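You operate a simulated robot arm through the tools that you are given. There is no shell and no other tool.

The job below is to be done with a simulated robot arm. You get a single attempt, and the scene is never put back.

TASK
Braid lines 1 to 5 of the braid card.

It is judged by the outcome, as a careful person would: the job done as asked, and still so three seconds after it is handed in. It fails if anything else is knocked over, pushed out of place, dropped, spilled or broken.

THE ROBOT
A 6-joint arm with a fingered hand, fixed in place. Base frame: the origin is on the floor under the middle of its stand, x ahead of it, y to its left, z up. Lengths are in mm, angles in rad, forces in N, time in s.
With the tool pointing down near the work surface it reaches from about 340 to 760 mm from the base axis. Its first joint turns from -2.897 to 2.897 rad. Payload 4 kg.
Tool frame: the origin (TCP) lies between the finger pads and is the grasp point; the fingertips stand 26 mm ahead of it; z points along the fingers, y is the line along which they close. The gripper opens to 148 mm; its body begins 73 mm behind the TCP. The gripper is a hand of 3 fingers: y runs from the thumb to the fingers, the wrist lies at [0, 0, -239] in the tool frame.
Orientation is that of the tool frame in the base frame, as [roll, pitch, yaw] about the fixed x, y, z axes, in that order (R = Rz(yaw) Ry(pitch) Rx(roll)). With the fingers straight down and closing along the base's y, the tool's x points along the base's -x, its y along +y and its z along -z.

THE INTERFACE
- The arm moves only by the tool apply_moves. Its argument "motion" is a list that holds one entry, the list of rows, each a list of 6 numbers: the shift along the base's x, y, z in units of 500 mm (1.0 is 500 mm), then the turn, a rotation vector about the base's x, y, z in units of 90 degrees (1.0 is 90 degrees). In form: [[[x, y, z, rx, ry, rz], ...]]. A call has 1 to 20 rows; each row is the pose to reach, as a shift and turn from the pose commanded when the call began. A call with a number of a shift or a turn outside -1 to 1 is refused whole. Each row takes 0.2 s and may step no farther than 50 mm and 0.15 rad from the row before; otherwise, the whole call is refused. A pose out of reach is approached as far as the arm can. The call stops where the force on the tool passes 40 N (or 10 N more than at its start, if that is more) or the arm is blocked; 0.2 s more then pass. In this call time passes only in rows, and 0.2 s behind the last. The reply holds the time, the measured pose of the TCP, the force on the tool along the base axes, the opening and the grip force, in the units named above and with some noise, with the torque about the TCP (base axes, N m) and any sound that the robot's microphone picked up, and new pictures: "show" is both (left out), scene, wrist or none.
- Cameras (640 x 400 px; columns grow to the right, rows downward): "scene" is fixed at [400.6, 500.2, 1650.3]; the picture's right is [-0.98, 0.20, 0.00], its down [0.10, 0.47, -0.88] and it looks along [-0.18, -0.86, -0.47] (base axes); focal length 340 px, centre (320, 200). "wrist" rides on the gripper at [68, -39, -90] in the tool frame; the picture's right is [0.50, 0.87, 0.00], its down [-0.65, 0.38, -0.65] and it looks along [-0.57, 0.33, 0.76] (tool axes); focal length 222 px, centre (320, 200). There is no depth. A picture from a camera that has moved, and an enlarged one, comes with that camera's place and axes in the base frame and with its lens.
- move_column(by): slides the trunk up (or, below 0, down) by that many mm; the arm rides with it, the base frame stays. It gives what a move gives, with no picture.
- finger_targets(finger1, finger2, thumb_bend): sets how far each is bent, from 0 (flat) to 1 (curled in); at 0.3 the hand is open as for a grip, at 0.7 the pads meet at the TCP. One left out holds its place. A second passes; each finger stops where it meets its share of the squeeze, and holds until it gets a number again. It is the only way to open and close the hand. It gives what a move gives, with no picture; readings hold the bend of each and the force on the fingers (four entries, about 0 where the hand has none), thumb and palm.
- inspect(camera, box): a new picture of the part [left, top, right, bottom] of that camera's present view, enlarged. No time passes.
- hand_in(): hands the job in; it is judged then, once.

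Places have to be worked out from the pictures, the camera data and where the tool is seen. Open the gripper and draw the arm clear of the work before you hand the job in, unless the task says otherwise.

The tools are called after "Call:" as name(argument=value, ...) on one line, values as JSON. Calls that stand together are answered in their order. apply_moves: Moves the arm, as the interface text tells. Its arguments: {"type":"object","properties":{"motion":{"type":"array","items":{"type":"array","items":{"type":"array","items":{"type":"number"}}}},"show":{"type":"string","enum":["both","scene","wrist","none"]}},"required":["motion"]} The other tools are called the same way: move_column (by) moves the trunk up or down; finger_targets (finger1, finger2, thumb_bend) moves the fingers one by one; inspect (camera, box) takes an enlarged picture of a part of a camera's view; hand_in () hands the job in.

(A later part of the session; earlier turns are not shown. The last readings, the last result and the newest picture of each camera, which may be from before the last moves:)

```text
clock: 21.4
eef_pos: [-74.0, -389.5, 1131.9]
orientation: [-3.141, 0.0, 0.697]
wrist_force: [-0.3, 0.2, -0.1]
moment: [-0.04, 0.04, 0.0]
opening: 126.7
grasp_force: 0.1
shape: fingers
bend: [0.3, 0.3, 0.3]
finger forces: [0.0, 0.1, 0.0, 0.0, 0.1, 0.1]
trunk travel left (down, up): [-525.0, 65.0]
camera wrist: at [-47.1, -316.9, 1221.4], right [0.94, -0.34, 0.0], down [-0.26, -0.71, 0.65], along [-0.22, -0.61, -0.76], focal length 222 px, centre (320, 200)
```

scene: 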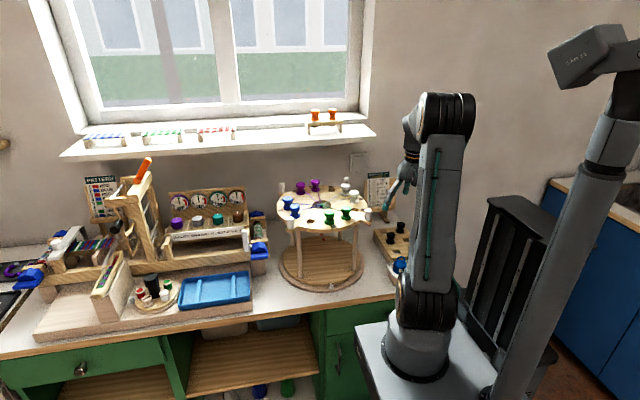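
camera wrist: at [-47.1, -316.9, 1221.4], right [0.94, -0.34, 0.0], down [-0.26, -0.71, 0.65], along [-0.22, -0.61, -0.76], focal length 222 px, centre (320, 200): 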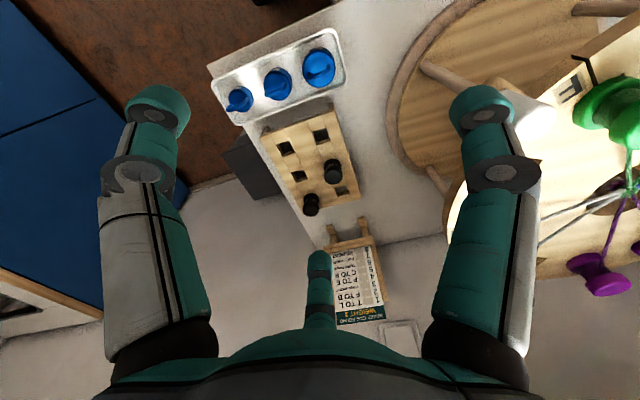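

I can see the tray with the three weights. I zoom in on them.

Call:
inspect(camera="wrist", box=[205, 20, 365, 130])

Call:
inspect(camera="wrist", box=[290, 40, 350, 95])

Call:
inspect(camera="scene", box=[384, 248, 412, 284])

```text
3.64 times, centred on (285, 75) of wrist
camera zoom: at [-47.1, -316.9, 1221.4], right [0.94, -0.34, 0.0], down [-0.26, -0.71, 0.65], along [-0.22, -0.61, -0.76], focal length 808 px, centre (447, 654)
```

zoom: 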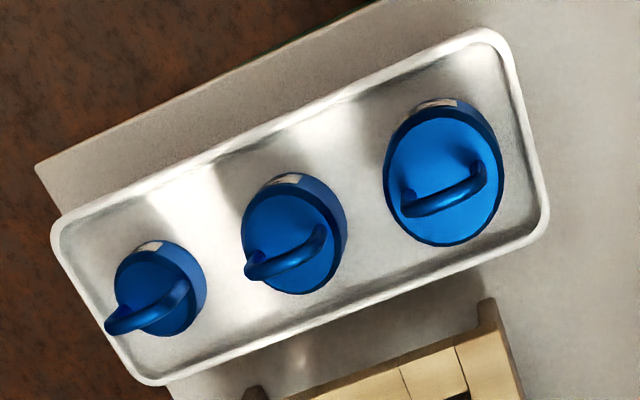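

```text
7.27 times, centred on (320, 68) of wrist
camera zoom: at [-47.1, -316.9, 1221.4], right [0.94, -0.34, 0.0], down [-0.26, -0.71, 0.65], along [-0.22, -0.61, -0.76], focal length 1615 px, centre (320, 1164)
```

zoom: 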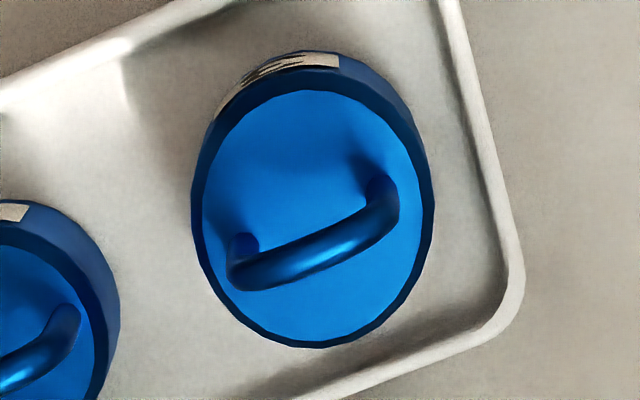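

```text
11.11 times, centred on (398, 266) of scene
camera zoom: at [400.6, 500.2, 1650.3], right [-0.98, 0.2, 0.0], down [0.1, 0.47, -0.88], along [-0.18, -0.86, -0.47], focal length 3774 px, centre (-547, -533)
```

zoom: 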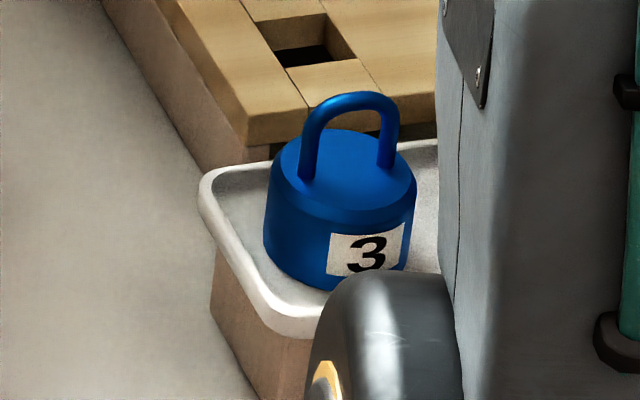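

Weight 3's top centre is near [-70, -373, 888] with a ~32 mm wide, 28 mm high handle across x. To reach it at a slant I need the shoulder lower, so I raise the hand and then lower the trunk in stages.

Call:
apply_moves(motion=[[[0, 0, 0.06, 0, 0, -0.06], [0, 0, 0.12, 0, 0, -0.12], [0, 0, 0.18, 0, 0, -0.18], [0, 0, 0.24, 0, 0, -0.24], [0, 0, 0.3, 0, 0, -0.3], [0, 0, 0.3, 0, 0, -0.3556]]], show="none")

Call:
move_column(by=-150)

```text
clock: 22.8
eef_pos: [-74.1, -389.0, 1280.3]
orientation: [3.141, -0.001, 0.137]
wrist_force: [0.4, 0.2, -0.5]
moment: [0.03, -0.01, 0.03]
opening: 126.8
grasp_force: 0.0
shape: fingers
bend: [0.3, 0.3, 0.3]
finger forces: [0.1, 0.0, 0.0, 0.0, 0.0, 0.0]
trunk travel left (down, up): [-525.0, 65.0]
```

```text
clock: 24.6
eef_pos: [-73.9, -389.2, 1130.4]
orientation: [3.14, -0.001, 0.139]
wrist_force: [0.4, 0.8, 0.2]
moment: [-0.01, 0.01, -0.02]
opening: 126.7
grasp_force: 0.0
shape: fingers
bend: [0.3, 0.3, 0.3]
finger forces: [0.0, 0.0, 0.0, 0.0, 0.1, 0.0]
trunk travel left (down, up): [-375.0, 215.0]
```

Trunk lowering works as expected. I lower it by another 140 mm after a small raise.

Call:
apply_moves(motion=[[[0, 0, 0.04, 0, 0, 0], [0, 0.02, 0.08, 0, 0, 0]]], show="none")

Call:
move_column(by=-140)

```text
clock: 25.1
eef_pos: [-72.1, -378.1, 1169.9]
orientation: [3.141, -0.001, 0.14]
wrist_force: [-0.9, 0.1, -0.5]
moment: [0.02, -0.01, 0.02]
opening: 126.8
grasp_force: 0.0
shape: fingers
bend: [0.3, 0.3, 0.3]
finger forces: [0.0, 0.0, 0.0, 0.1, 0.0, 0.1]
trunk travel left (down, up): [-375.0, 215.0]
```

```text
clock: 26.8
eef_pos: [-73.8, -378.5, 1028.1]
orientation: [-3.14, 0.0, 0.139]
wrist_force: [-0.1, -0.8, -0.2]
moment: [0.0, -0.01, 0.0]
opening: 127.0
grasp_force: 0.1
shape: fingers
bend: [0.3, 0.3, 0.3]
finger forces: [0.0, 0.0, 0.1, 0.0, 0.0, 0.0]
trunk travel left (down, up): [-235.0, 355.0]
```

Now I tilt the hand 30° so it points down and away from the robot, above weight 3, and look.

Call:
apply_moves(motion=[[[0, 0.014, -0.014, -0.0825, -0.0116, 0], [0, 0.028, -0.028, -0.165, -0.0232, 0], [0, 0.042, -0.042, -0.2475, -0.0347, 0], [0, 0.056, -0.056, -0.33, -0.0463, 0]]], show="both")

```text
clock: 27.8
eef_pos: [-73.0, -350.5, 999.5]
orientation: [2.62, 0.0, 0.138]
wrist_force: [0.2, -1.2, -0.2]
moment: [0.03, 0.0, -0.01]
opening: 126.8
grasp_force: 0.1
shape: fingers
bend: [0.3, 0.3, 0.3]
finger forces: [0.0, 0.1, 0.1, 0.0, 0.0, 0.0]
trunk travel left (down, up): [-235.0, 355.0]
camera wrist: at [-17.0, -262.9, 1059.4], right [0.6, -0.67, 0.43], down [-0.65, -0.09, 0.76], along [-0.47, -0.73, -0.49], focal length 222 px, centre (320, 200)
```

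scene: 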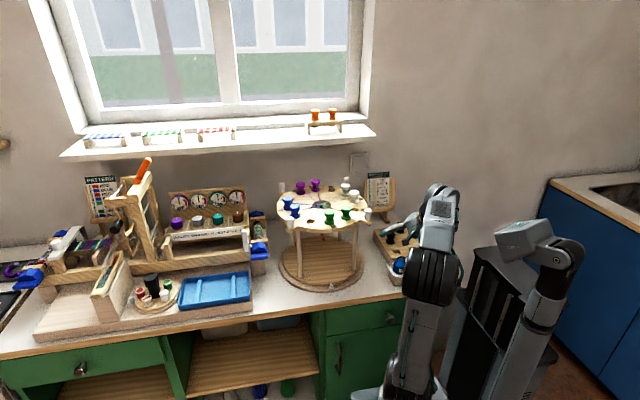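
wrist: 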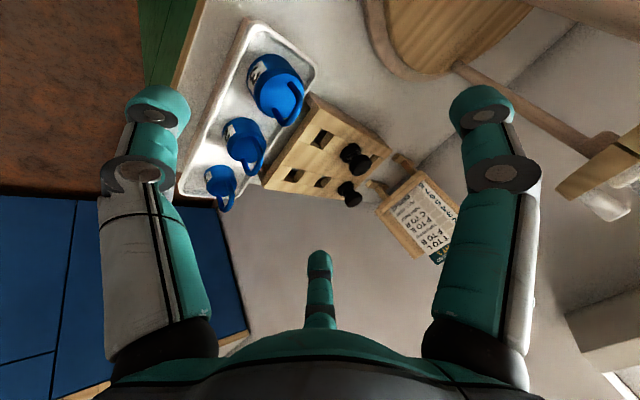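

The 60° pose is reached without problems. I zoom in to refine the weight's position from this closer view.

Call:
inspect(camera="wrist", box=[225, 35, 325, 140])

Call:
inspect(camera="scene", box=[380, 235, 440, 290])

```text
3.81 times, centred on (275, 88) of wrist
camera zoom: at [-17.0, -262.9, 1059.4], right [0.6, -0.67, 0.43], down [-0.65, -0.09, 0.76], along [-0.47, -0.73, -0.49], focal length 846 px, centre (491, 629)
```

zoom: 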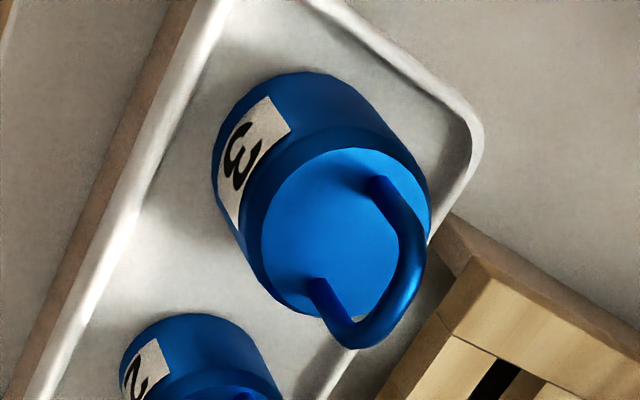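

```text
7.27 times, centred on (410, 262) of scene
camera zoom: at [400.6, 500.2, 1650.3], right [-0.98, 0.2, 0.0], down [0.1, 0.47, -0.88], along [-0.18, -0.86, -0.47], focal length 2470 px, centre (-334, -254)
```

zoom: 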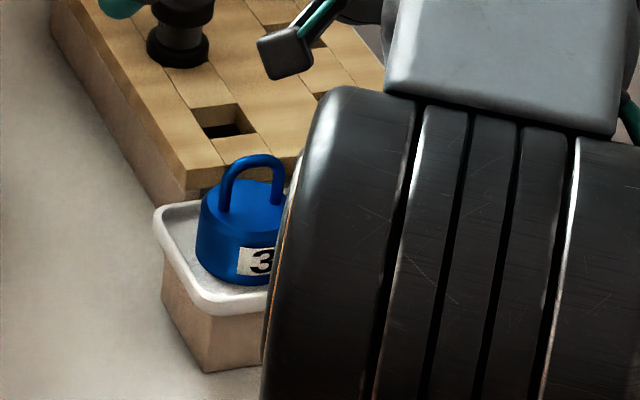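

Refined weight 3 position is about [-70, -375], top face near z 880. I set the two fingers to a narrow gap, keep the thumb open, and lower the hand to just above the handle for a closer look.

Call:
finger_targets(finger1=0.57, finger2=0.57, thumb_bend=0.35)

Call:
apply_moves(motion=[[[0, -0.002, -0.04, 0, 0, 0], [-0.001, -0.005, -0.09, 0, 0, 0]]], show="wrist")

Call:
inspect(camera="wrist", box=[220, 40, 420, 240])

```text
clock: 28.8
eef_pos: [-74.0, -350.9, 1000.9]
orientation: [2.617, 0.0, 0.14]
wrist_force: [-0.2, -1.0, 0.1]
moment: [0.0, -0.01, 0.03]
opening: 79.6
grasp_force: 0.1
shape: fingers
bend: [0.56, 0.56, 0.35]
finger forces: [0.0, 0.1, 0.0, 0.0, 0.0, 0.1]
trunk travel left (down, up): [-235.0, 355.0]
```

```text
clock: 29.4
eef_pos: [-74.9, -354.1, 955.3]
orientation: [2.617, 0.002, 0.14]
wrist_force: [0.3, 0.9, -0.4]
moment: [0.01, 0.03, 0.0]
opening: 79.7
grasp_force: 0.0
shape: fingers
bend: [0.56, 0.56, 0.35]
finger forces: [0.1, 0.1, 0.0, 0.0, 0.0, 0.0]
trunk travel left (down, up): [-235.0, 355.0]
camera wrist: at [-17.8, -266.3, 1014.0], right [0.6, -0.67, 0.43], down [-0.65, -0.09, 0.76], along [-0.47, -0.73, -0.49], focal length 222 px, centre (320, 200)
```

wrist: 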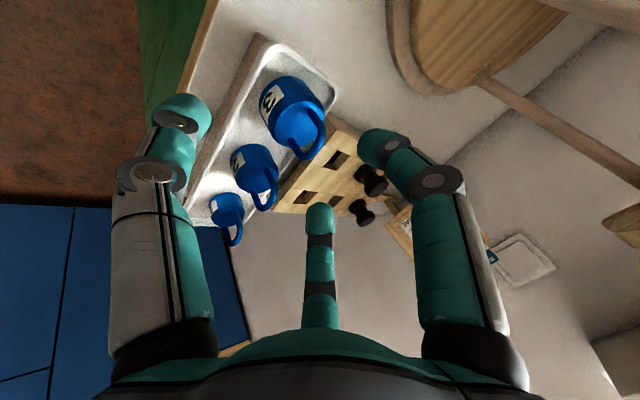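

```text
2.00 times, centred on (320, 140) of wrist
camera zoom: at [-17.8, -266.3, 1014.0], right [0.6, -0.67, 0.43], down [-0.65, -0.09, 0.76], along [-0.47, -0.73, -0.49], focal length 444 px, centre (320, 320)
```

zoom: 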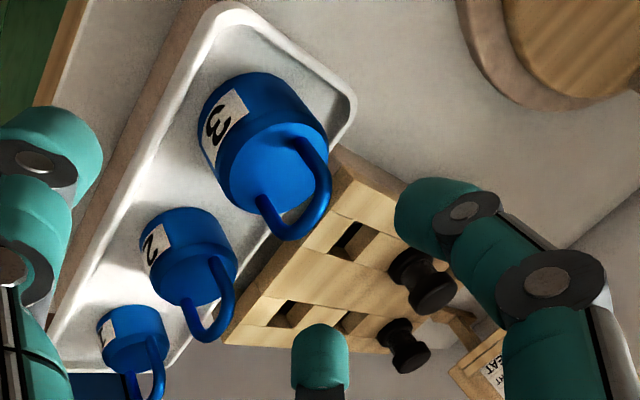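

The handle triangulates to [-70.4, -376.3], body top z≈880, consistent with the earlier view. I descend about 35 mm and check the fingertip alignment with the handle.

Call:
apply_moves(motion=[[[0.0015, 0, -0.035, 0, 0, 0], [0.002, 0.001, -0.07, 0, 0, 0]]], show="none")

Call:
inspect(camera="wrist", box=[220, 60, 420, 260])

Call:
inspect(camera="scene", box=[380, 235, 430, 285])

```text
clock: 30.0
eef_pos: [-73.0, -353.5, 921.0]
orientation: [2.619, 0.001, 0.14]
wrist_force: [0.5, 0.9, 0.3]
moment: [-0.02, -0.03, 0.02]
opening: 79.4
grasp_force: 0.1
shape: fingers
bend: [0.56, 0.56, 0.35]
finger forces: [0.0, 0.0, 0.1, 0.0, 0.0, 0.0]
trunk travel left (down, up): [-235.0, 355.0]
```

```text
2.00 times, centred on (320, 160) of wrist
camera zoom: at [-16.2, -266.2, 979.2], right [0.6, -0.67, 0.43], down [-0.65, -0.09, 0.76], along [-0.47, -0.73, -0.49], focal length 444 px, centre (320, 280)
```

zoom: 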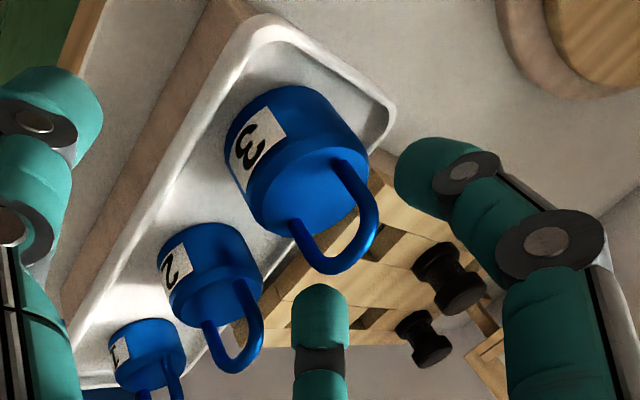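

```text
8.00 times, centred on (405, 260) of scene
camera zoom: at [400.6, 500.2, 1650.3], right [-0.98, 0.2, 0.0], down [0.1, 0.47, -0.88], along [-0.18, -0.86, -0.47], focal length 2717 px, centre (-360, -280)
```

zoom: 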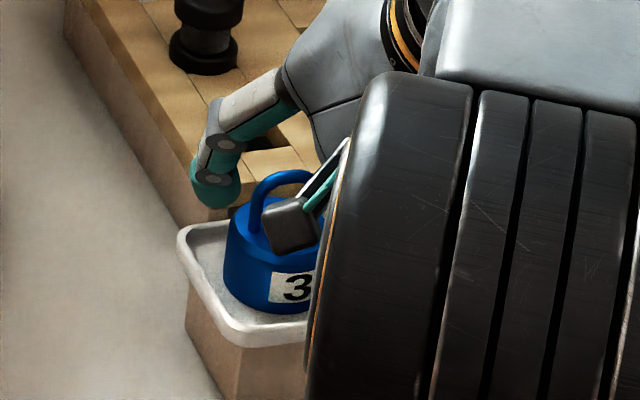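

Fingertips appear to straddle the handle in x and sit right above it. I lower the last ~21 mm so the tips are beside the handle legs, just above the body top.

Call:
apply_moves(motion=[[[0, 0.001, -0.02, 0, 0, 0], [-0.0005, 0.002, -0.042, 0, 0, 0]]], show="none")

Call:
inspect(camera="wrist", box=[220, 80, 420, 280])

Call:
inspect(camera="scene", box=[380, 240, 420, 280])

```text
clock: 30.6
eef_pos: [-72.0, -353.4, 900.2]
orientation: [2.619, 0.002, 0.14]
wrist_force: [0.5, -0.2, -0.2]
moment: [-0.03, 0.04, -0.01]
opening: 79.6
grasp_force: 0.3
shape: fingers
bend: [0.56, 0.56, 0.35]
finger forces: [0.0, 0.1, 0.0, 0.0, 0.0, 0.0]
trunk travel left (down, up): [-235.0, 355.0]
```

```text
2.00 times, centred on (320, 180) of wrist
camera zoom: at [-16.2, -265.2, 958.5], right [0.6, -0.67, 0.43], down [-0.65, -0.09, 0.76], along [-0.47, -0.73, -0.49], focal length 444 px, centre (320, 240)
```

zoom: 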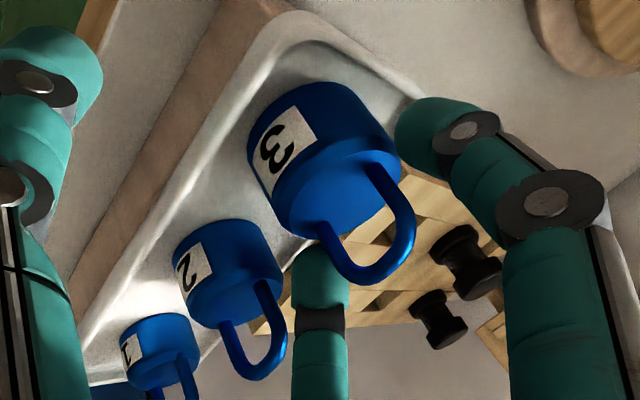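

```text
10.00 times, centred on (400, 260) of scene
camera zoom: at [400.6, 500.2, 1650.3], right [-0.98, 0.2, 0.0], down [0.1, 0.47, -0.88], along [-0.18, -0.86, -0.47], focal length 3396 px, centre (-480, -400)
```

zoom: 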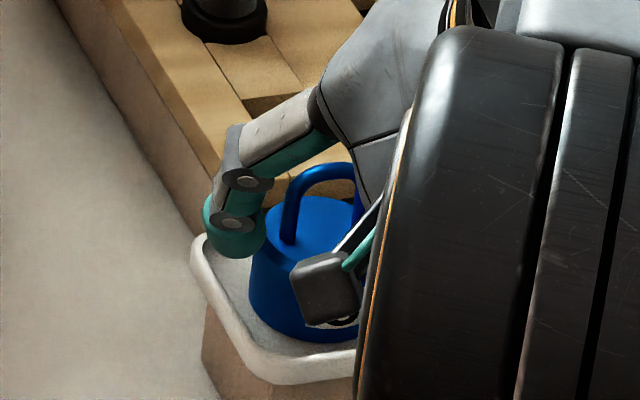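

The tips sit beside the handle legs as intended. I now squeeze the two fingers on the handle from both sides.

Call:
finger_targets(finger1=0.66, finger2=0.66)

Call:
inspect(camera="wrist", box=[220, 80, 420, 280])

Call:
inspect(camera="scene", box=[380, 240, 420, 280])

```text
clock: 31.6
eef_pos: [-73.5, -352.2, 901.4]
orientation: [2.617, 0.001, 0.139]
wrist_force: [-0.4, -1.9, 13.3]
moment: [-0.34, -0.04, -0.01]
opening: 73.7
grasp_force: 9.1
shape: fingers
bend: [0.6, 0.59, 0.35]
finger forces: [9.3, 9.5, 0.0, 0.0, 0.0, 0.1]
trunk travel left (down, up): [-235.0, 355.0]
```

```text
2.00 times, centred on (320, 180) of wrist
camera zoom: at [-16.1, -265.1, 959.0], right [0.6, -0.67, 0.43], down [-0.65, -0.09, 0.76], along [-0.47, -0.73, -0.49], focal length 444 px, centre (320, 240)
```

zoom: 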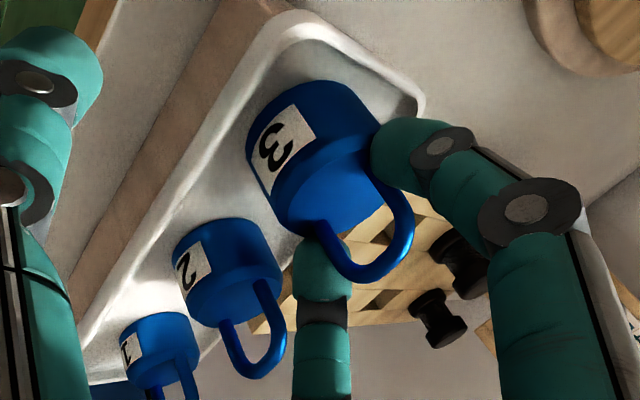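

```text
10.00 times, centred on (400, 260) of scene
camera zoom: at [400.6, 500.2, 1650.3], right [-0.98, 0.2, 0.0], down [0.1, 0.47, -0.88], along [-0.18, -0.86, -0.47], focal length 3396 px, centre (-480, -400)
```

zoom: 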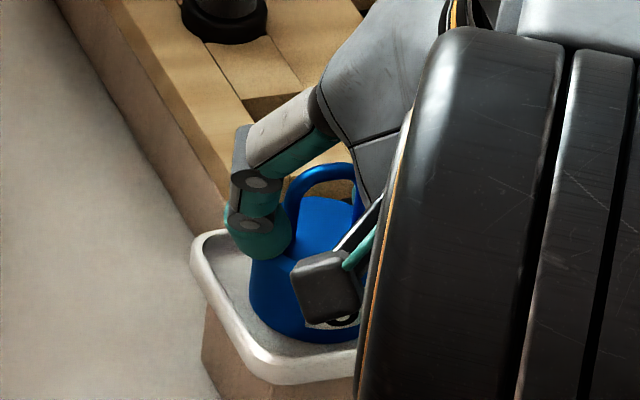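

Both fingers press with about 9 N, with some upward reaction from the body. I lift a little to see whether the weight comes along.

Call:
apply_moves(motion=[[[0, 0, 0.008, 0, 0, 0], [0, 0, 0.016, 0, 0, 0], [0, 0, 0.024, 0, 0, 0]]], show="none")

Call:
inspect(camera="wrist", box=[220, 80, 420, 280])

Call:
inspect(camera="scene", box=[380, 240, 420, 280])

```text
clock: 32.4
eef_pos: [-73.7, -351.5, 911.5]
orientation: [2.618, -0.001, 0.139]
wrist_force: [-0.7, -1.3, -2.6]
moment: [0.02, -0.01, 0.01]
opening: 66.6
grasp_force: 0.6
shape: fingers
bend: [0.66, 0.65, 0.35]
finger forces: [0.2, 1.1, 0.1, 0.1, 0.1, 0.1]
trunk travel left (down, up): [-235.0, 355.0]
```

```text
2.00 times, centred on (320, 180) of wrist
camera zoom: at [-16.5, -264.7, 970.3], right [0.6, -0.67, 0.43], down [-0.65, -0.09, 0.76], along [-0.47, -0.73, -0.49], focal length 444 px, centre (320, 240)
```

zoom: 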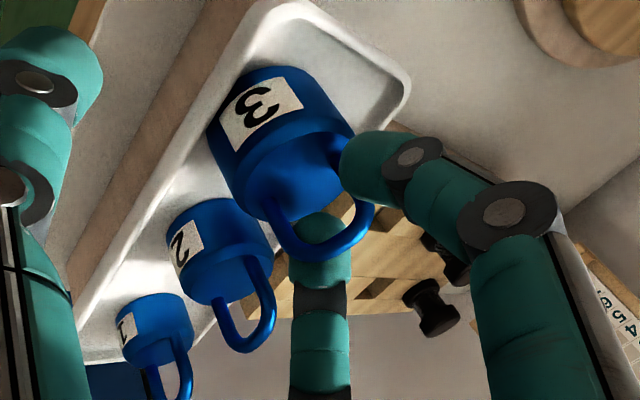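

```text
10.00 times, centred on (400, 260) of scene
camera zoom: at [400.6, 500.2, 1650.3], right [-0.98, 0.2, 0.0], down [0.1, 0.47, -0.88], along [-0.18, -0.86, -0.47], focal length 3396 px, centre (-480, -400)
```

zoom: 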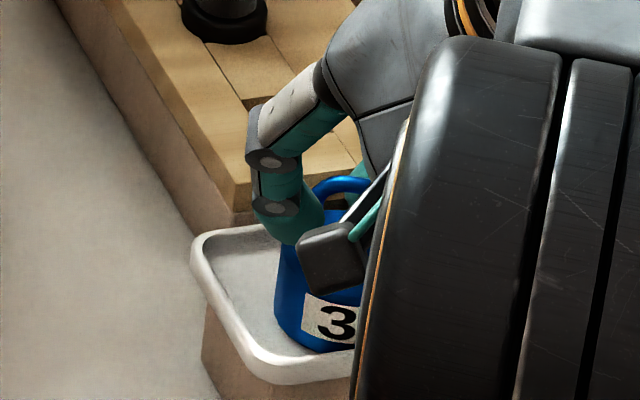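

The handle slipped forward out of the two-finger pinch and the weight slid a little toward the near rim. I inspect its present pose before regrasping, planning to clamp the handle between the thumb (near face) and the two fingers (far face).

Call:
inspect(camera="wrist", box=[270, 100, 370, 200])

Call:
inspect(camera="wrist", box=[100, 40, 420, 240])

```text
4.00 times, centred on (320, 150) of wrist
camera zoom: at [-16.5, -264.7, 970.3], right [0.6, -0.67, 0.43], down [-0.65, -0.09, 0.76], along [-0.47, -0.73, -0.49], focal length 888 px, centre (320, 400)
```

zoom: 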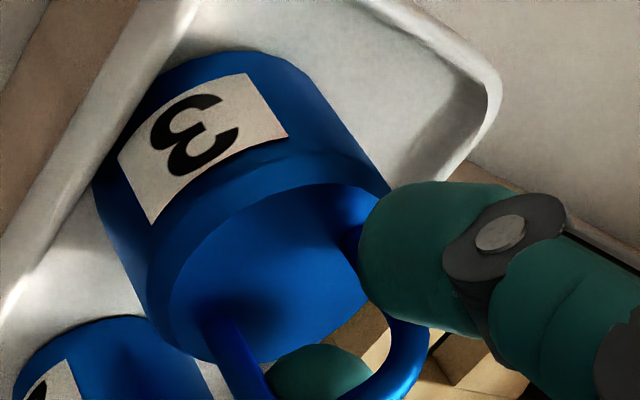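

```text
2.00 times, centred on (260, 140) of wrist
camera zoom: at [-16.5, -264.7, 970.3], right [0.6, -0.67, 0.43], down [-0.65, -0.09, 0.76], along [-0.47, -0.73, -0.49], focal length 444 px, centre (440, 320)
```

zoom: 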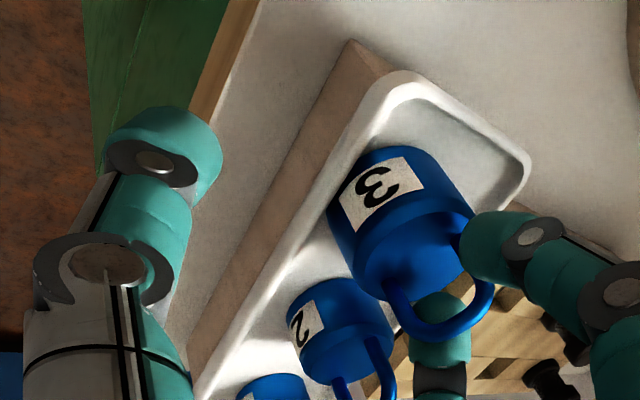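

The weight is slightly turned and leaning in the grip. I release it gently so it settles, then rise for a clear look.

Call:
finger_targets(finger1=0.5, finger2=0.5)

Call:
apply_moves(motion=[[[0, 0, 0.04, 0, 0, 0], [0, 0, 0.09, 0, 0, 0]]], show="wrist")

Call:
inspect(camera="wrist", box=[220, 50, 340, 170])

Call:
inspect(camera="scene", box=[380, 240, 420, 280])

```text
clock: 33.4
eef_pos: [-73.5, -351.1, 912.1]
orientation: [2.618, 0.0, 0.142]
wrist_force: [-0.5, 0.5, -0.6]
moment: [0.0, 0.0, -0.05]
opening: 87.4
grasp_force: 0.0
shape: fingers
bend: [0.5, 0.5, 0.35]
finger forces: [0.0, 0.0, 0.0, 0.1, 0.0, 0.1]
trunk travel left (down, up): [-235.0, 355.0]
```

```text
clock: 34.0
eef_pos: [-73.2, -351.3, 958.7]
orientation: [2.619, -0.001, 0.139]
wrist_force: [-0.4, 0.4, -0.5]
moment: [-0.03, -0.02, -0.03]
opening: 87.5
grasp_force: 0.1
shape: fingers
bend: [0.5, 0.5, 0.35]
finger forces: [0.1, 0.1, 0.0, 0.0, 0.0, 0.0]
trunk travel left (down, up): [-235.0, 355.0]
camera wrist: at [-15.8, -264.2, 1016.1], right [0.6, -0.67, 0.43], down [-0.65, -0.09, 0.76], along [-0.47, -0.73, -0.49], focal length 222 px, centre (320, 200)
```

wrist: 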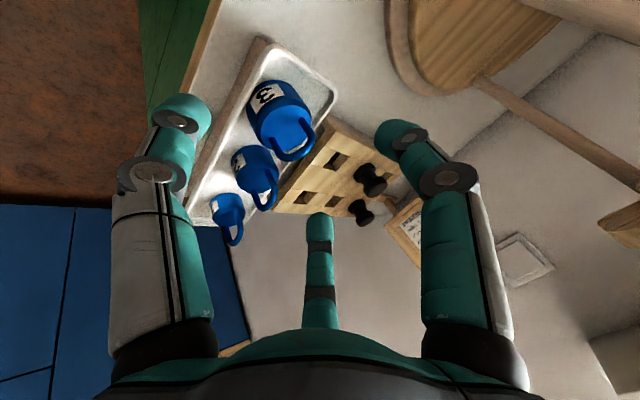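

```text
3.33 times, centred on (280, 110) of wrist
camera zoom: at [-15.8, -264.2, 1016.1], right [0.6, -0.67, 0.43], down [-0.65, -0.09, 0.76], along [-0.47, -0.73, -0.49], focal length 740 px, centre (453, 500)
```

zoom: 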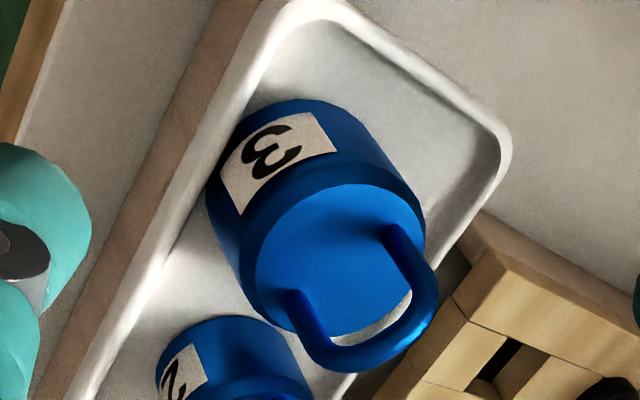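

```text
10.00 times, centred on (400, 260) of scene
camera zoom: at [400.6, 500.2, 1650.3], right [-0.98, 0.2, 0.0], down [0.1, 0.47, -0.88], along [-0.18, -0.86, -0.47], focal length 3396 px, centre (-480, -400)
```

zoom: 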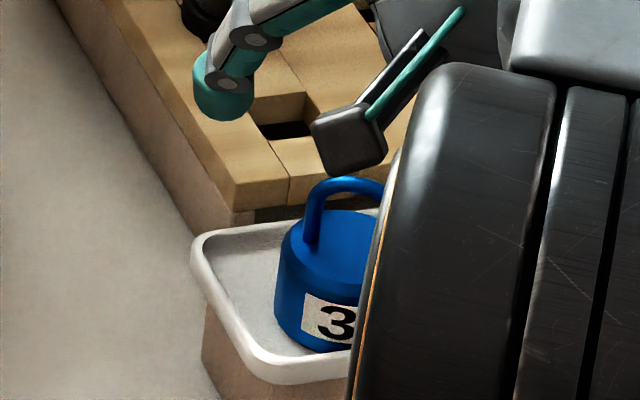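

Weight 3 stands upright again at about [-76, -368], its handle now turned to about -28°. I straighten the hand, turn it so one digit is on the far face and two on the near face of the handle, and position above it.

Call:
apply_moves(motion=[[[-0.002, -0.008, 0.02, 0.0825, 0.0116, 0], [-0.003, -0.016, 0.04, 0.165, 0.0232, 0], [-0.005, -0.025, 0.06, 0.2475, 0.0347, 0], [-0.0066, -0.0334, 0.0826, 0.33, 0.0463, 0]]], show="none")

Call:
apply_moves(motion=[[[0, 0, 0, 0, 0, 0.09], [0, 0, 0, 0, 0, 0.18], [0, 0, 0, 0, 0, 0.267]]], show="wrist")

Call:
inspect(camera="wrist", box=[250, 0, 390, 120])

```text
clock: 35.0
eef_pos: [-78.0, -367.6, 999.3]
orientation: [-3.14, 0.001, 0.14]
wrist_force: [-1.0, -0.2, -0.3]
moment: [0.0, 0.03, -0.02]
opening: 87.4
grasp_force: 0.0
shape: fingers
bend: [0.5, 0.5, 0.35]
finger forces: [0.1, 0.0, 0.0, 0.0, 0.1, 0.0]
trunk travel left (down, up): [-235.0, 355.0]
```

```text
clock: 35.8
eef_pos: [-75.6, -368.5, 1000.7]
orientation: [3.139, -0.001, 0.559]
wrist_force: [-0.4, 0.0, 1.3]
moment: [-0.03, 0.01, 0.0]
opening: 87.7
grasp_force: 0.1
shape: fingers
bend: [0.5, 0.5, 0.35]
finger forces: [0.0, 0.1, 0.0, 0.1, 0.0, 0.0]
trunk travel left (down, up): [-235.0, 355.0]
camera wrist: at [-39.4, -299.9, 1089.3], right [0.88, -0.47, 0.0], down [-0.35, -0.67, 0.65], along [-0.31, -0.58, -0.76], focal length 222 px, centre (320, 200)
```

wrist: 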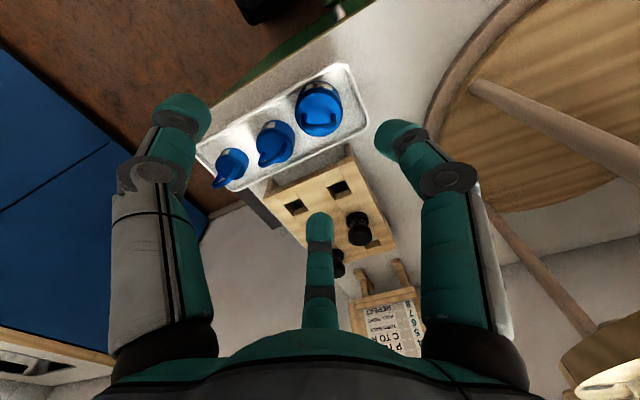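

```text
3.33 times, centred on (320, 60) of wrist
camera zoom: at [-39.4, -299.9, 1089.3], right [0.88, -0.47, 0.0], down [-0.35, -0.67, 0.65], along [-0.31, -0.58, -0.76], focal length 740 px, centre (320, 667)
```

zoom: 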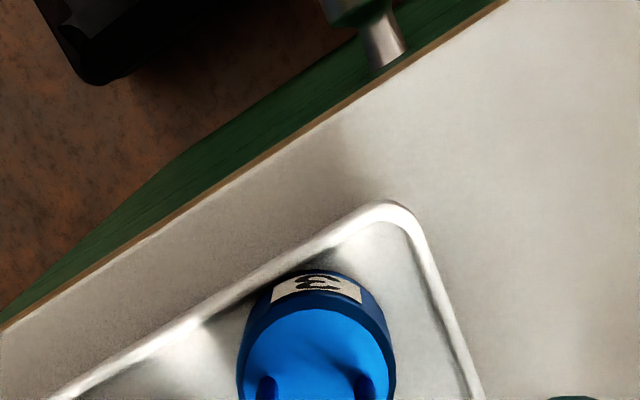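

The hand is aligned over the handle. I set all digits half-open and descend until the tips are level with the handle.

Call:
finger_targets(finger1=0.5, finger2=0.5, thumb_bend=0.5)

Call:
apply_moves(motion=[[[0, 0, -0.06, 0, 0, 0], [0, 0, -0.12, 0, 0, 0], [0, 0, -0.172, 0, 0, 0]]], show="wrist")

Call:
inspect(camera="wrist", box=[240, 80, 400, 220])

Call:
inspect(camera="scene", box=[380, 235, 425, 280])

```text
clock: 36.8
eef_pos: [-76.3, -369.2, 999.1]
orientation: [-3.141, 0.0, 0.559]
wrist_force: [0.2, -0.1, -0.1]
moment: [-0.02, 0.0, 0.03]
opening: 62.1
grasp_force: 0.1
shape: fingers
bend: [0.5, 0.5, 0.5]
finger forces: [0.1, 0.0, 0.1, 0.0, 0.0, 0.0]
trunk travel left (down, up): [-235.0, 355.0]
```

```text
clock: 37.6
eef_pos: [-77.3, -367.1, 914.3]
orientation: [3.14, 0.002, 0.559]
wrist_force: [-0.4, 0.1, 0.0]
moment: [0.01, -0.03, 0.02]
opening: 62.0
grasp_force: 0.1
shape: fingers
bend: [0.5, 0.5, 0.5]
finger forces: [0.0, 0.0, 0.0, 0.0, 0.1, 0.0]
trunk travel left (down, up): [-235.0, 355.0]
camera wrist: at [-40.3, -299.2, 1003.0], right [0.88, -0.47, 0.0], down [-0.35, -0.67, 0.65], along [-0.31, -0.58, -0.76], focal length 222 px, centre (320, 200)
```

wrist: 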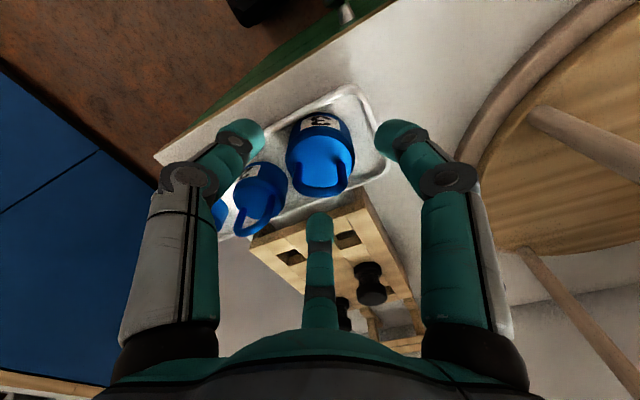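

```text
2.86 times, centred on (320, 150) of wrist
camera zoom: at [-40.3, -299.2, 1003.0], right [0.88, -0.47, 0.0], down [-0.35, -0.67, 0.65], along [-0.31, -0.58, -0.76], focal length 635 px, centre (320, 343)
```

zoom: 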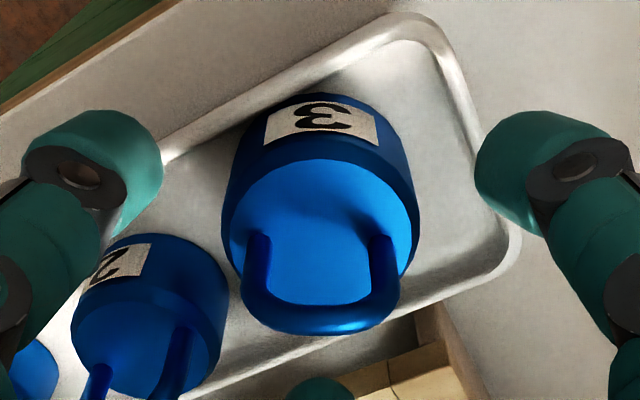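

```text
8.89 times, centred on (402, 258) of scene
camera zoom: at [400.6, 500.2, 1650.3], right [-0.98, 0.2, 0.0], down [0.1, 0.47, -0.88], along [-0.18, -0.86, -0.47], focal length 3019 px, centre (-413, -311)
```

zoom: 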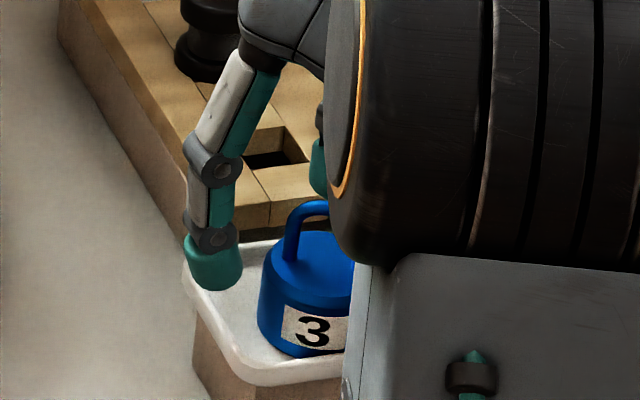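

The handle plane is centred between the digits; the tips reach slightly lower than assumed, so I raise 4 mm before closing all three digits on the handle.

Call:
apply_moves(motion=[[[0, 0, 0.008, 0, 0, 0]]], show="none")

Call:
finger_targets(finger1=0.72, finger2=0.72, thumb_bend=0.72)

Call:
inspect(camera="wrist", box=[240, 80, 400, 220])

Call:
inspect(camera="scene", box=[380, 235, 425, 280])

```text
clock: 38.0
eef_pos: [-76.8, -367.1, 916.2]
orientation: [-3.141, -0.001, 0.559]
wrist_force: [-0.2, -0.1, -0.1]
moment: [-0.02, 0.02, 0.0]
opening: 62.2
grasp_force: 0.1
shape: fingers
bend: [0.5, 0.5, 0.5]
finger forces: [0.0, 0.0, 0.1, 0.0, 0.1, 0.0]
trunk travel left (down, up): [-235.0, 355.0]
```

```text
clock: 39.0
eef_pos: [-77.2, -368.6, 917.9]
orientation: [3.141, -0.001, 0.56]
wrist_force: [-0.8, 0.0, -3.0]
moment: [0.01, 0.01, -0.01]
opening: 0.1
grasp_force: 1.2
shape: fingers
bend: [0.71, 0.69, 0.71]
finger forces: [0.0, 3.6, 0.0, 0.1, 0.0, 0.0]
trunk travel left (down, up): [-235.0, 355.0]
```

```text
2.86 times, centred on (320, 150) of wrist
camera zoom: at [-39.8, -299.1, 1007.0], right [0.88, -0.47, 0.0], down [-0.35, -0.67, 0.65], along [-0.31, -0.58, -0.76], focal length 635 px, centre (320, 343)
```

zoom: 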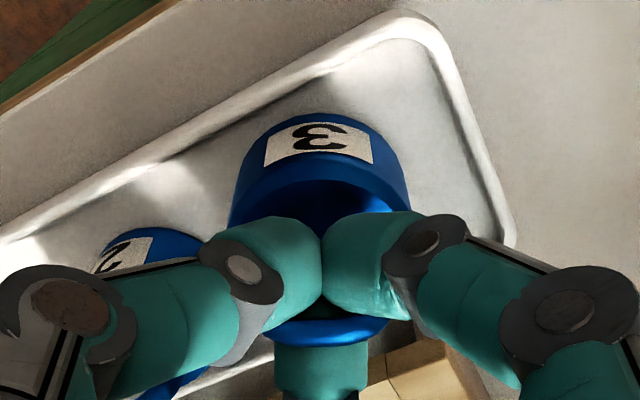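

```text
8.89 times, centred on (402, 258) of scene
camera zoom: at [400.6, 500.2, 1650.3], right [-0.98, 0.2, 0.0], down [0.1, 0.47, -0.88], along [-0.18, -0.86, -0.47], focal length 3019 px, centre (-413, -311)
```

zoom: 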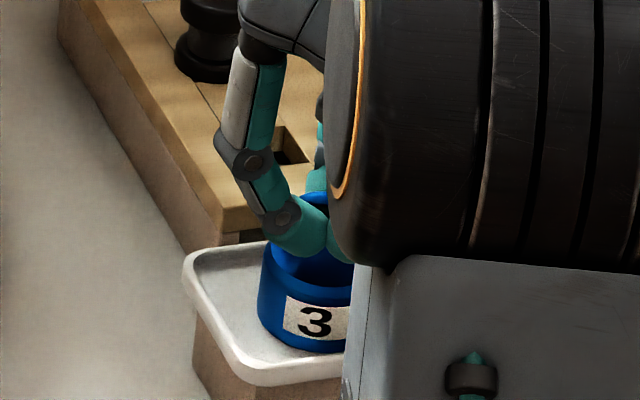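

The tips met through the handle (3 N hanging load shows), so the handle is caged. I lift slightly to check.

Call:
apply_moves(motion=[[[0, 0, 0.02, 0, 0, 0], [0, 0, 0.04, 0, 0, 0], [0, 0, 0.06, 0, 0, 0]]], show="none")

Call:
inspect(camera="wrist", box=[240, 80, 400, 220])

Call:
inspect(camera="scene", box=[380, 225, 435, 280])

```text
clock: 39.8
eef_pos: [-76.1, -368.2, 946.6]
orientation: [-3.14, -0.001, 0.558]
wrist_force: [0.4, -0.1, -4.6]
moment: [0.04, 0.01, -0.01]
opening: 0.0
grasp_force: 1.8
shape: fingers
bend: [0.71, 0.69, 0.71]
finger forces: [0.1, 3.8, 0.0, 0.0, 0.0, 0.1]
trunk travel left (down, up): [-235.0, 355.0]
```

```text
2.86 times, centred on (320, 150) of wrist
camera zoom: at [-39.9, -299.6, 1036.8], right [0.88, -0.47, 0.0], down [-0.35, -0.67, 0.65], along [-0.31, -0.58, -0.76], focal length 635 px, centre (320, 343)
```

zoom: 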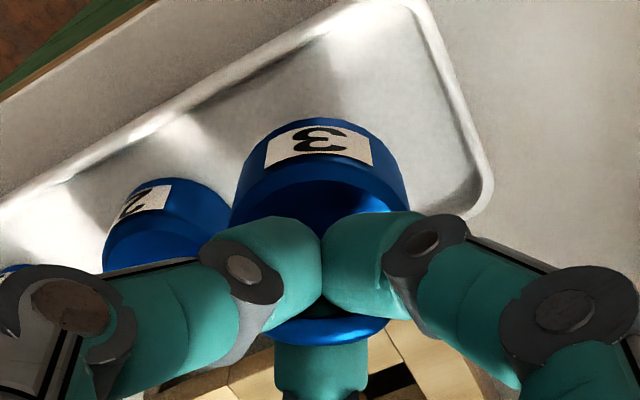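

```text
7.27 times, centred on (408, 252) of scene
camera zoom: at [400.6, 500.2, 1650.3], right [-0.98, 0.2, 0.0], down [0.1, 0.47, -0.88], along [-0.18, -0.86, -0.47], focal length 2470 px, centre (-316, -182)
```

zoom: 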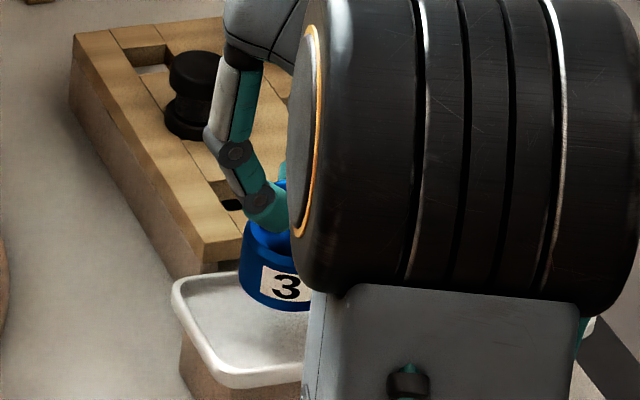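

Weight 3 is off the tray, hanging securely on the fingers (about 4.5 N). I carry it in front of the stand to a free spot on the table near [330, -340], turning it so the handle lies along x.

Call:
apply_moves(motion=[[[0, 0, 0.05, 0, 0, 0], [0, 0.01, 0.1, 0, 0, 0], [0.02, 0.05, 0.127, 0, 0, 0], [0.06, 0.09, 0.127, 0, 0, 0.0283], [0.12, 0.116, 0.127, 0, 0, 0.0566], [0.19, 0.116, 0.127, 0, 0, 0.0849], [0.26, 0.116, 0.127, 0, 0, 0.1132], [0.33, 0.116, 0.127, 0, 0, 0.1415], [0.4, 0.116, 0.127, 0, 0, 0.1698], [0.47, 0.116, 0.127, 0, 0, 0.1981], [0.54, 0.116, 0.127, 0, 0, 0.2264], [0.61, 0.116, 0.127, 0, 0, 0.2547], [0.68, 0.116, 0.127, 0, 0, 0.283], [0.75, 0.1, 0.127, 0, 0, 0.311], [0.79, 0.08, 0.127, 0, 0, 0.311], [0.812, 0.056, 0.127, 0, 0, 0.311]]], show="both")

```text
clock: 43.2
eef_pos: [331.0, -338.9, 1010.9]
orientation: [3.141, 0.001, 1.047]
wrist_force: [-0.9, 0.7, -2.9]
moment: [-0.02, 0.0, -0.03]
opening: 0.0
grasp_force: 1.6
shape: fingers
bend: [0.71, 0.69, 0.71]
finger forces: [0.0, 3.8, 0.0, 0.1, 0.0, 0.0]
trunk travel left (down, up): [-235.0, 355.0]
camera wrist: at [331.2, -261.5, 1100.4], right [1.0, 0.0, 0.0], down [0.0, -0.76, 0.65], along [0.0, -0.65, -0.76], focal length 222 px, centre (320, 200)
```

scene: 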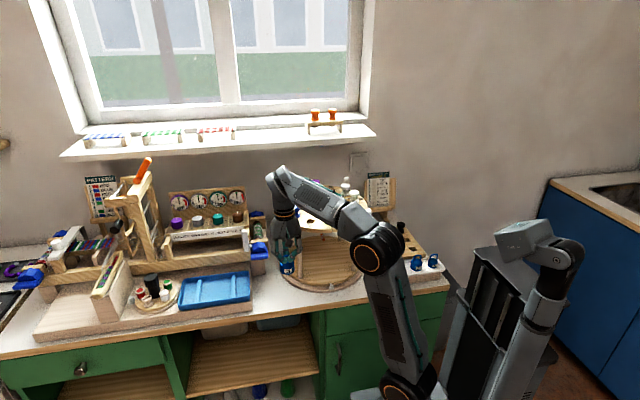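
wrist: 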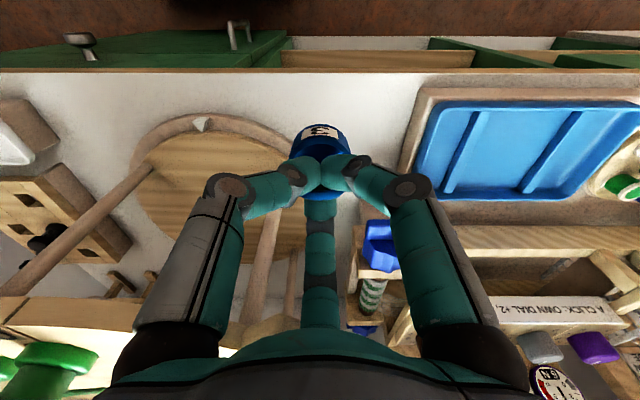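

The weight hangs straight above a clear piece of table (edge at y≈-316). I lower it in steps and watch the load.

Call:
apply_moves(motion=[[[0, -0.004, -0.06, 0, 0, 0], [0, -0.008, -0.12, 0, 0, 0], [0, -0.012, -0.18, 0, 0, 0], [0, -0.014, -0.236, 0, 0, 0]]], show="none")

Call:
inspect(camera="scene", box=[260, 230, 330, 310])

Call:
inspect(camera="wrist", box=[220, 60, 420, 220])

```text
clock: 44.2
eef_pos: [328.2, -346.7, 892.6]
orientation: [3.141, 0.001, 1.047]
wrist_force: [0.3, 0.3, -3.8]
moment: [0.0, -0.01, -0.07]
opening: 0.0
grasp_force: 1.5
shape: fingers
bend: [0.71, 0.69, 0.71]
finger forces: [0.1, 3.6, 0.0, 0.0, 0.0, 0.0]
trunk travel left (down, up): [-235.0, 355.0]
```

```text
5.00 times, centred on (295, 270) of scene
camera zoom: at [400.6, 500.2, 1650.3], right [-0.98, 0.2, 0.0], down [0.1, 0.47, -0.88], along [-0.18, -0.86, -0.47], focal length 1698 px, centre (445, -150)
```

zoom: 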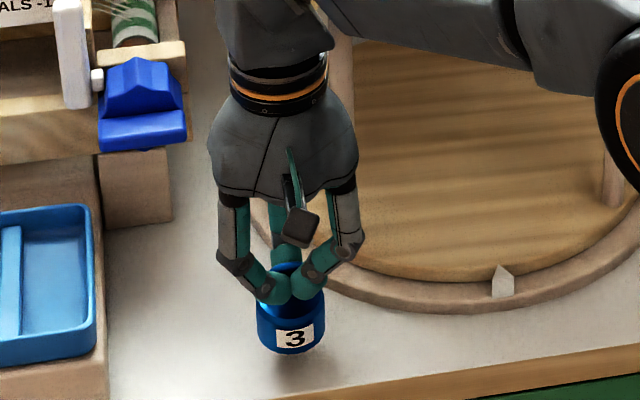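

```text
2.50 times, centred on (320, 140) of wrist
camera zoom: at [329.5, -269.6, 981.6], right [1.0, 0.0, 0.0], down [0.0, -0.76, 0.65], along [0.0, -0.65, -0.76], focal length 555 px, centre (320, 350)
```

zoom: 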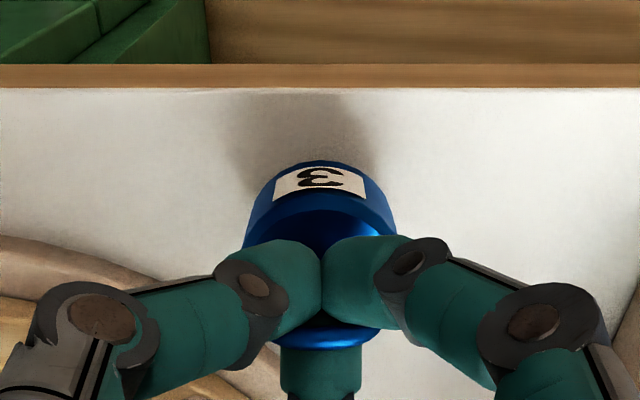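

The weight is still some way above the table. I lower further in small steps.

Call:
apply_moves(motion=[[[0, 0, -0.012, 0, 0, 0], [0, 0, -0.02, 0, 0, 0]]], show="none")

Call:
inspect(camera="scene", box=[275, 265, 315, 305])

```text
clock: 44.8
eef_pos: [328.1, -347.5, 880.8]
orientation: [-3.141, 0.0, 1.046]
wrist_force: [0.2, -0.1, -4.1]
moment: [0.0, 0.02, -0.01]
opening: 0.1
grasp_force: 1.7
shape: fingers
bend: [0.71, 0.69, 0.71]
finger forces: [0.0, 3.7, 0.0, 0.0, 0.1, 0.1]
trunk travel left (down, up): [-235.0, 355.0]
```

```text
10.00 times, centred on (295, 285) of scene
camera zoom: at [400.6, 500.2, 1650.3], right [-0.98, 0.2, 0.0], down [0.1, 0.47, -0.88], along [-0.18, -0.86, -0.47], focal length 3396 px, centre (570, -650)
```

zoom: 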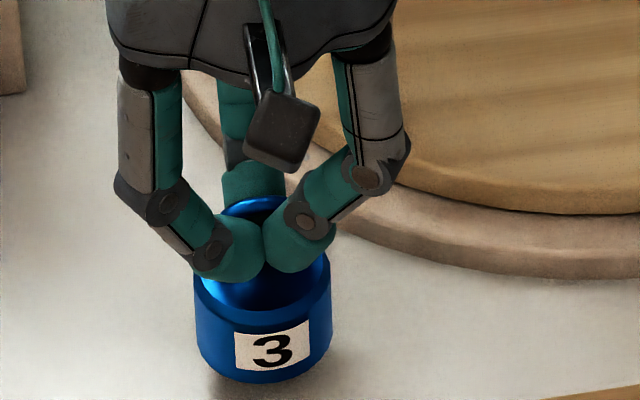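

Close to the table now; the load is still about 4 N. I lower 5 mm more and read again.

Call:
apply_moves(motion=[[[0, 0, -0.005, 0, 0, 0], [0, 0, -0.01, 0, 0, 0]]], show="none")

Call:
inspect(camera="scene", box=[275, 270, 315, 310])

```text
clock: 45.4
eef_pos: [329.6, -348.2, 875.7]
orientation: [-3.141, 0.0, 1.046]
wrist_force: [0.2, 0.9, -3.2]
moment: [0.02, 0.01, 0.0]
opening: 0.3
grasp_force: 2.3
shape: fingers
bend: [0.71, 0.69, 0.71]
finger forces: [0.1, 3.8, 0.0, 0.0, 0.0, 0.0]
trunk travel left (down, up): [-235.0, 355.0]
```

```text
10.00 times, centred on (295, 290) of scene
camera zoom: at [400.6, 500.2, 1650.3], right [-0.98, 0.2, 0.0], down [0.1, 0.47, -0.88], along [-0.18, -0.86, -0.47], focal length 3396 px, centre (570, -700)
```

zoom: 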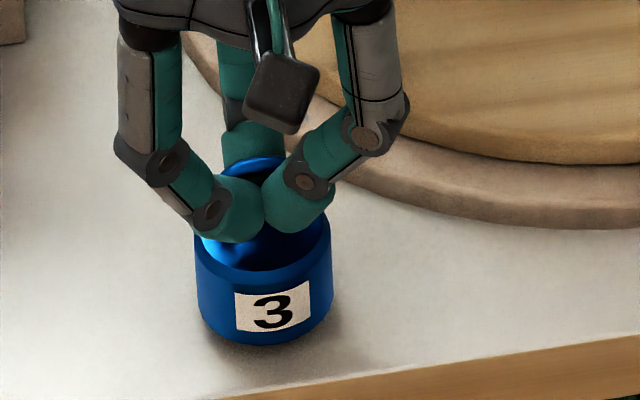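

Nearly touching. Another 5 mm.

Call:
apply_moves(motion=[[[0, 0, -0.005, 0, 0, 0], [0, 0, -0.01, 0, 0, 0]]], show="none")

Call:
inspect(camera="scene", box=[275, 270, 315, 310])

```text
clock: 46.0
eef_pos: [330.6, -347.9, 872.0]
orientation: [-3.14, 0.0, 1.047]
wrist_force: [-0.6, 0.3, -3.4]
moment: [0.05, 0.02, 0.01]
opening: 0.1
grasp_force: 2.3
shape: fingers
bend: [0.71, 0.69, 0.71]
finger forces: [0.0, 3.7, 0.1, 0.1, 0.0, 0.1]
trunk travel left (down, up): [-235.0, 355.0]
```

```text
10.00 times, centred on (295, 290) of scene
camera zoom: at [400.6, 500.2, 1650.3], right [-0.98, 0.2, 0.0], down [0.1, 0.47, -0.88], along [-0.18, -0.86, -0.47], focal length 3396 px, centre (570, -700)
```

zoom: 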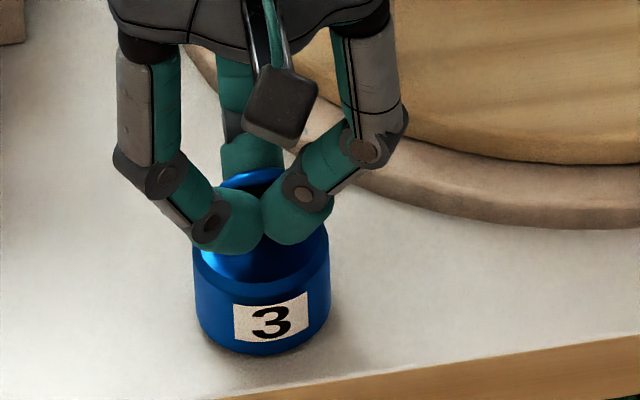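

Load still present (about 3.4 N), so it's still hanging. Another 5 mm.

Call:
apply_moves(motion=[[[0, 0, -0.005, 0, 0, 0], [0, 0, -0.01, 0, 0, 0]]], show="none")

Call:
inspect(camera="scene", box=[275, 270, 315, 310])

```text
clock: 46.6
eef_pos: [330.5, -346.4, 868.2]
orientation: [-3.14, 0.001, 1.046]
wrist_force: [0.0, -0.6, 0.6]
moment: [0.01, -0.02, -0.01]
opening: 0.0
grasp_force: 2.0
shape: fingers
bend: [0.71, 0.71, 0.71]
finger forces: [0.0, 2.7, 0.0, 0.0, 0.1, 0.0]
trunk travel left (down, up): [-235.0, 355.0]
```

```text
10.00 times, centred on (295, 290) of scene
camera zoom: at [400.6, 500.2, 1650.3], right [-0.98, 0.2, 0.0], down [0.1, 0.47, -0.88], along [-0.18, -0.86, -0.47], focal length 3396 px, centre (570, -700)
```

zoom: 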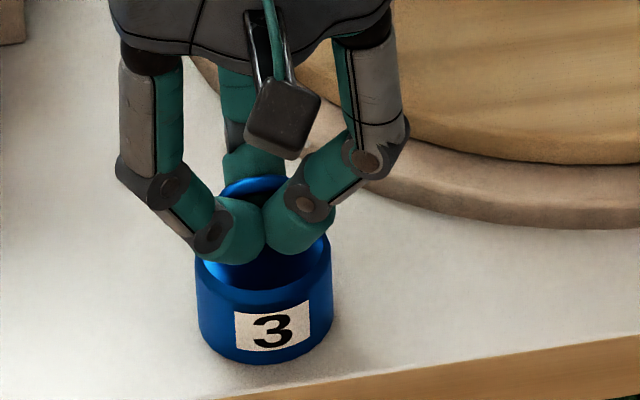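

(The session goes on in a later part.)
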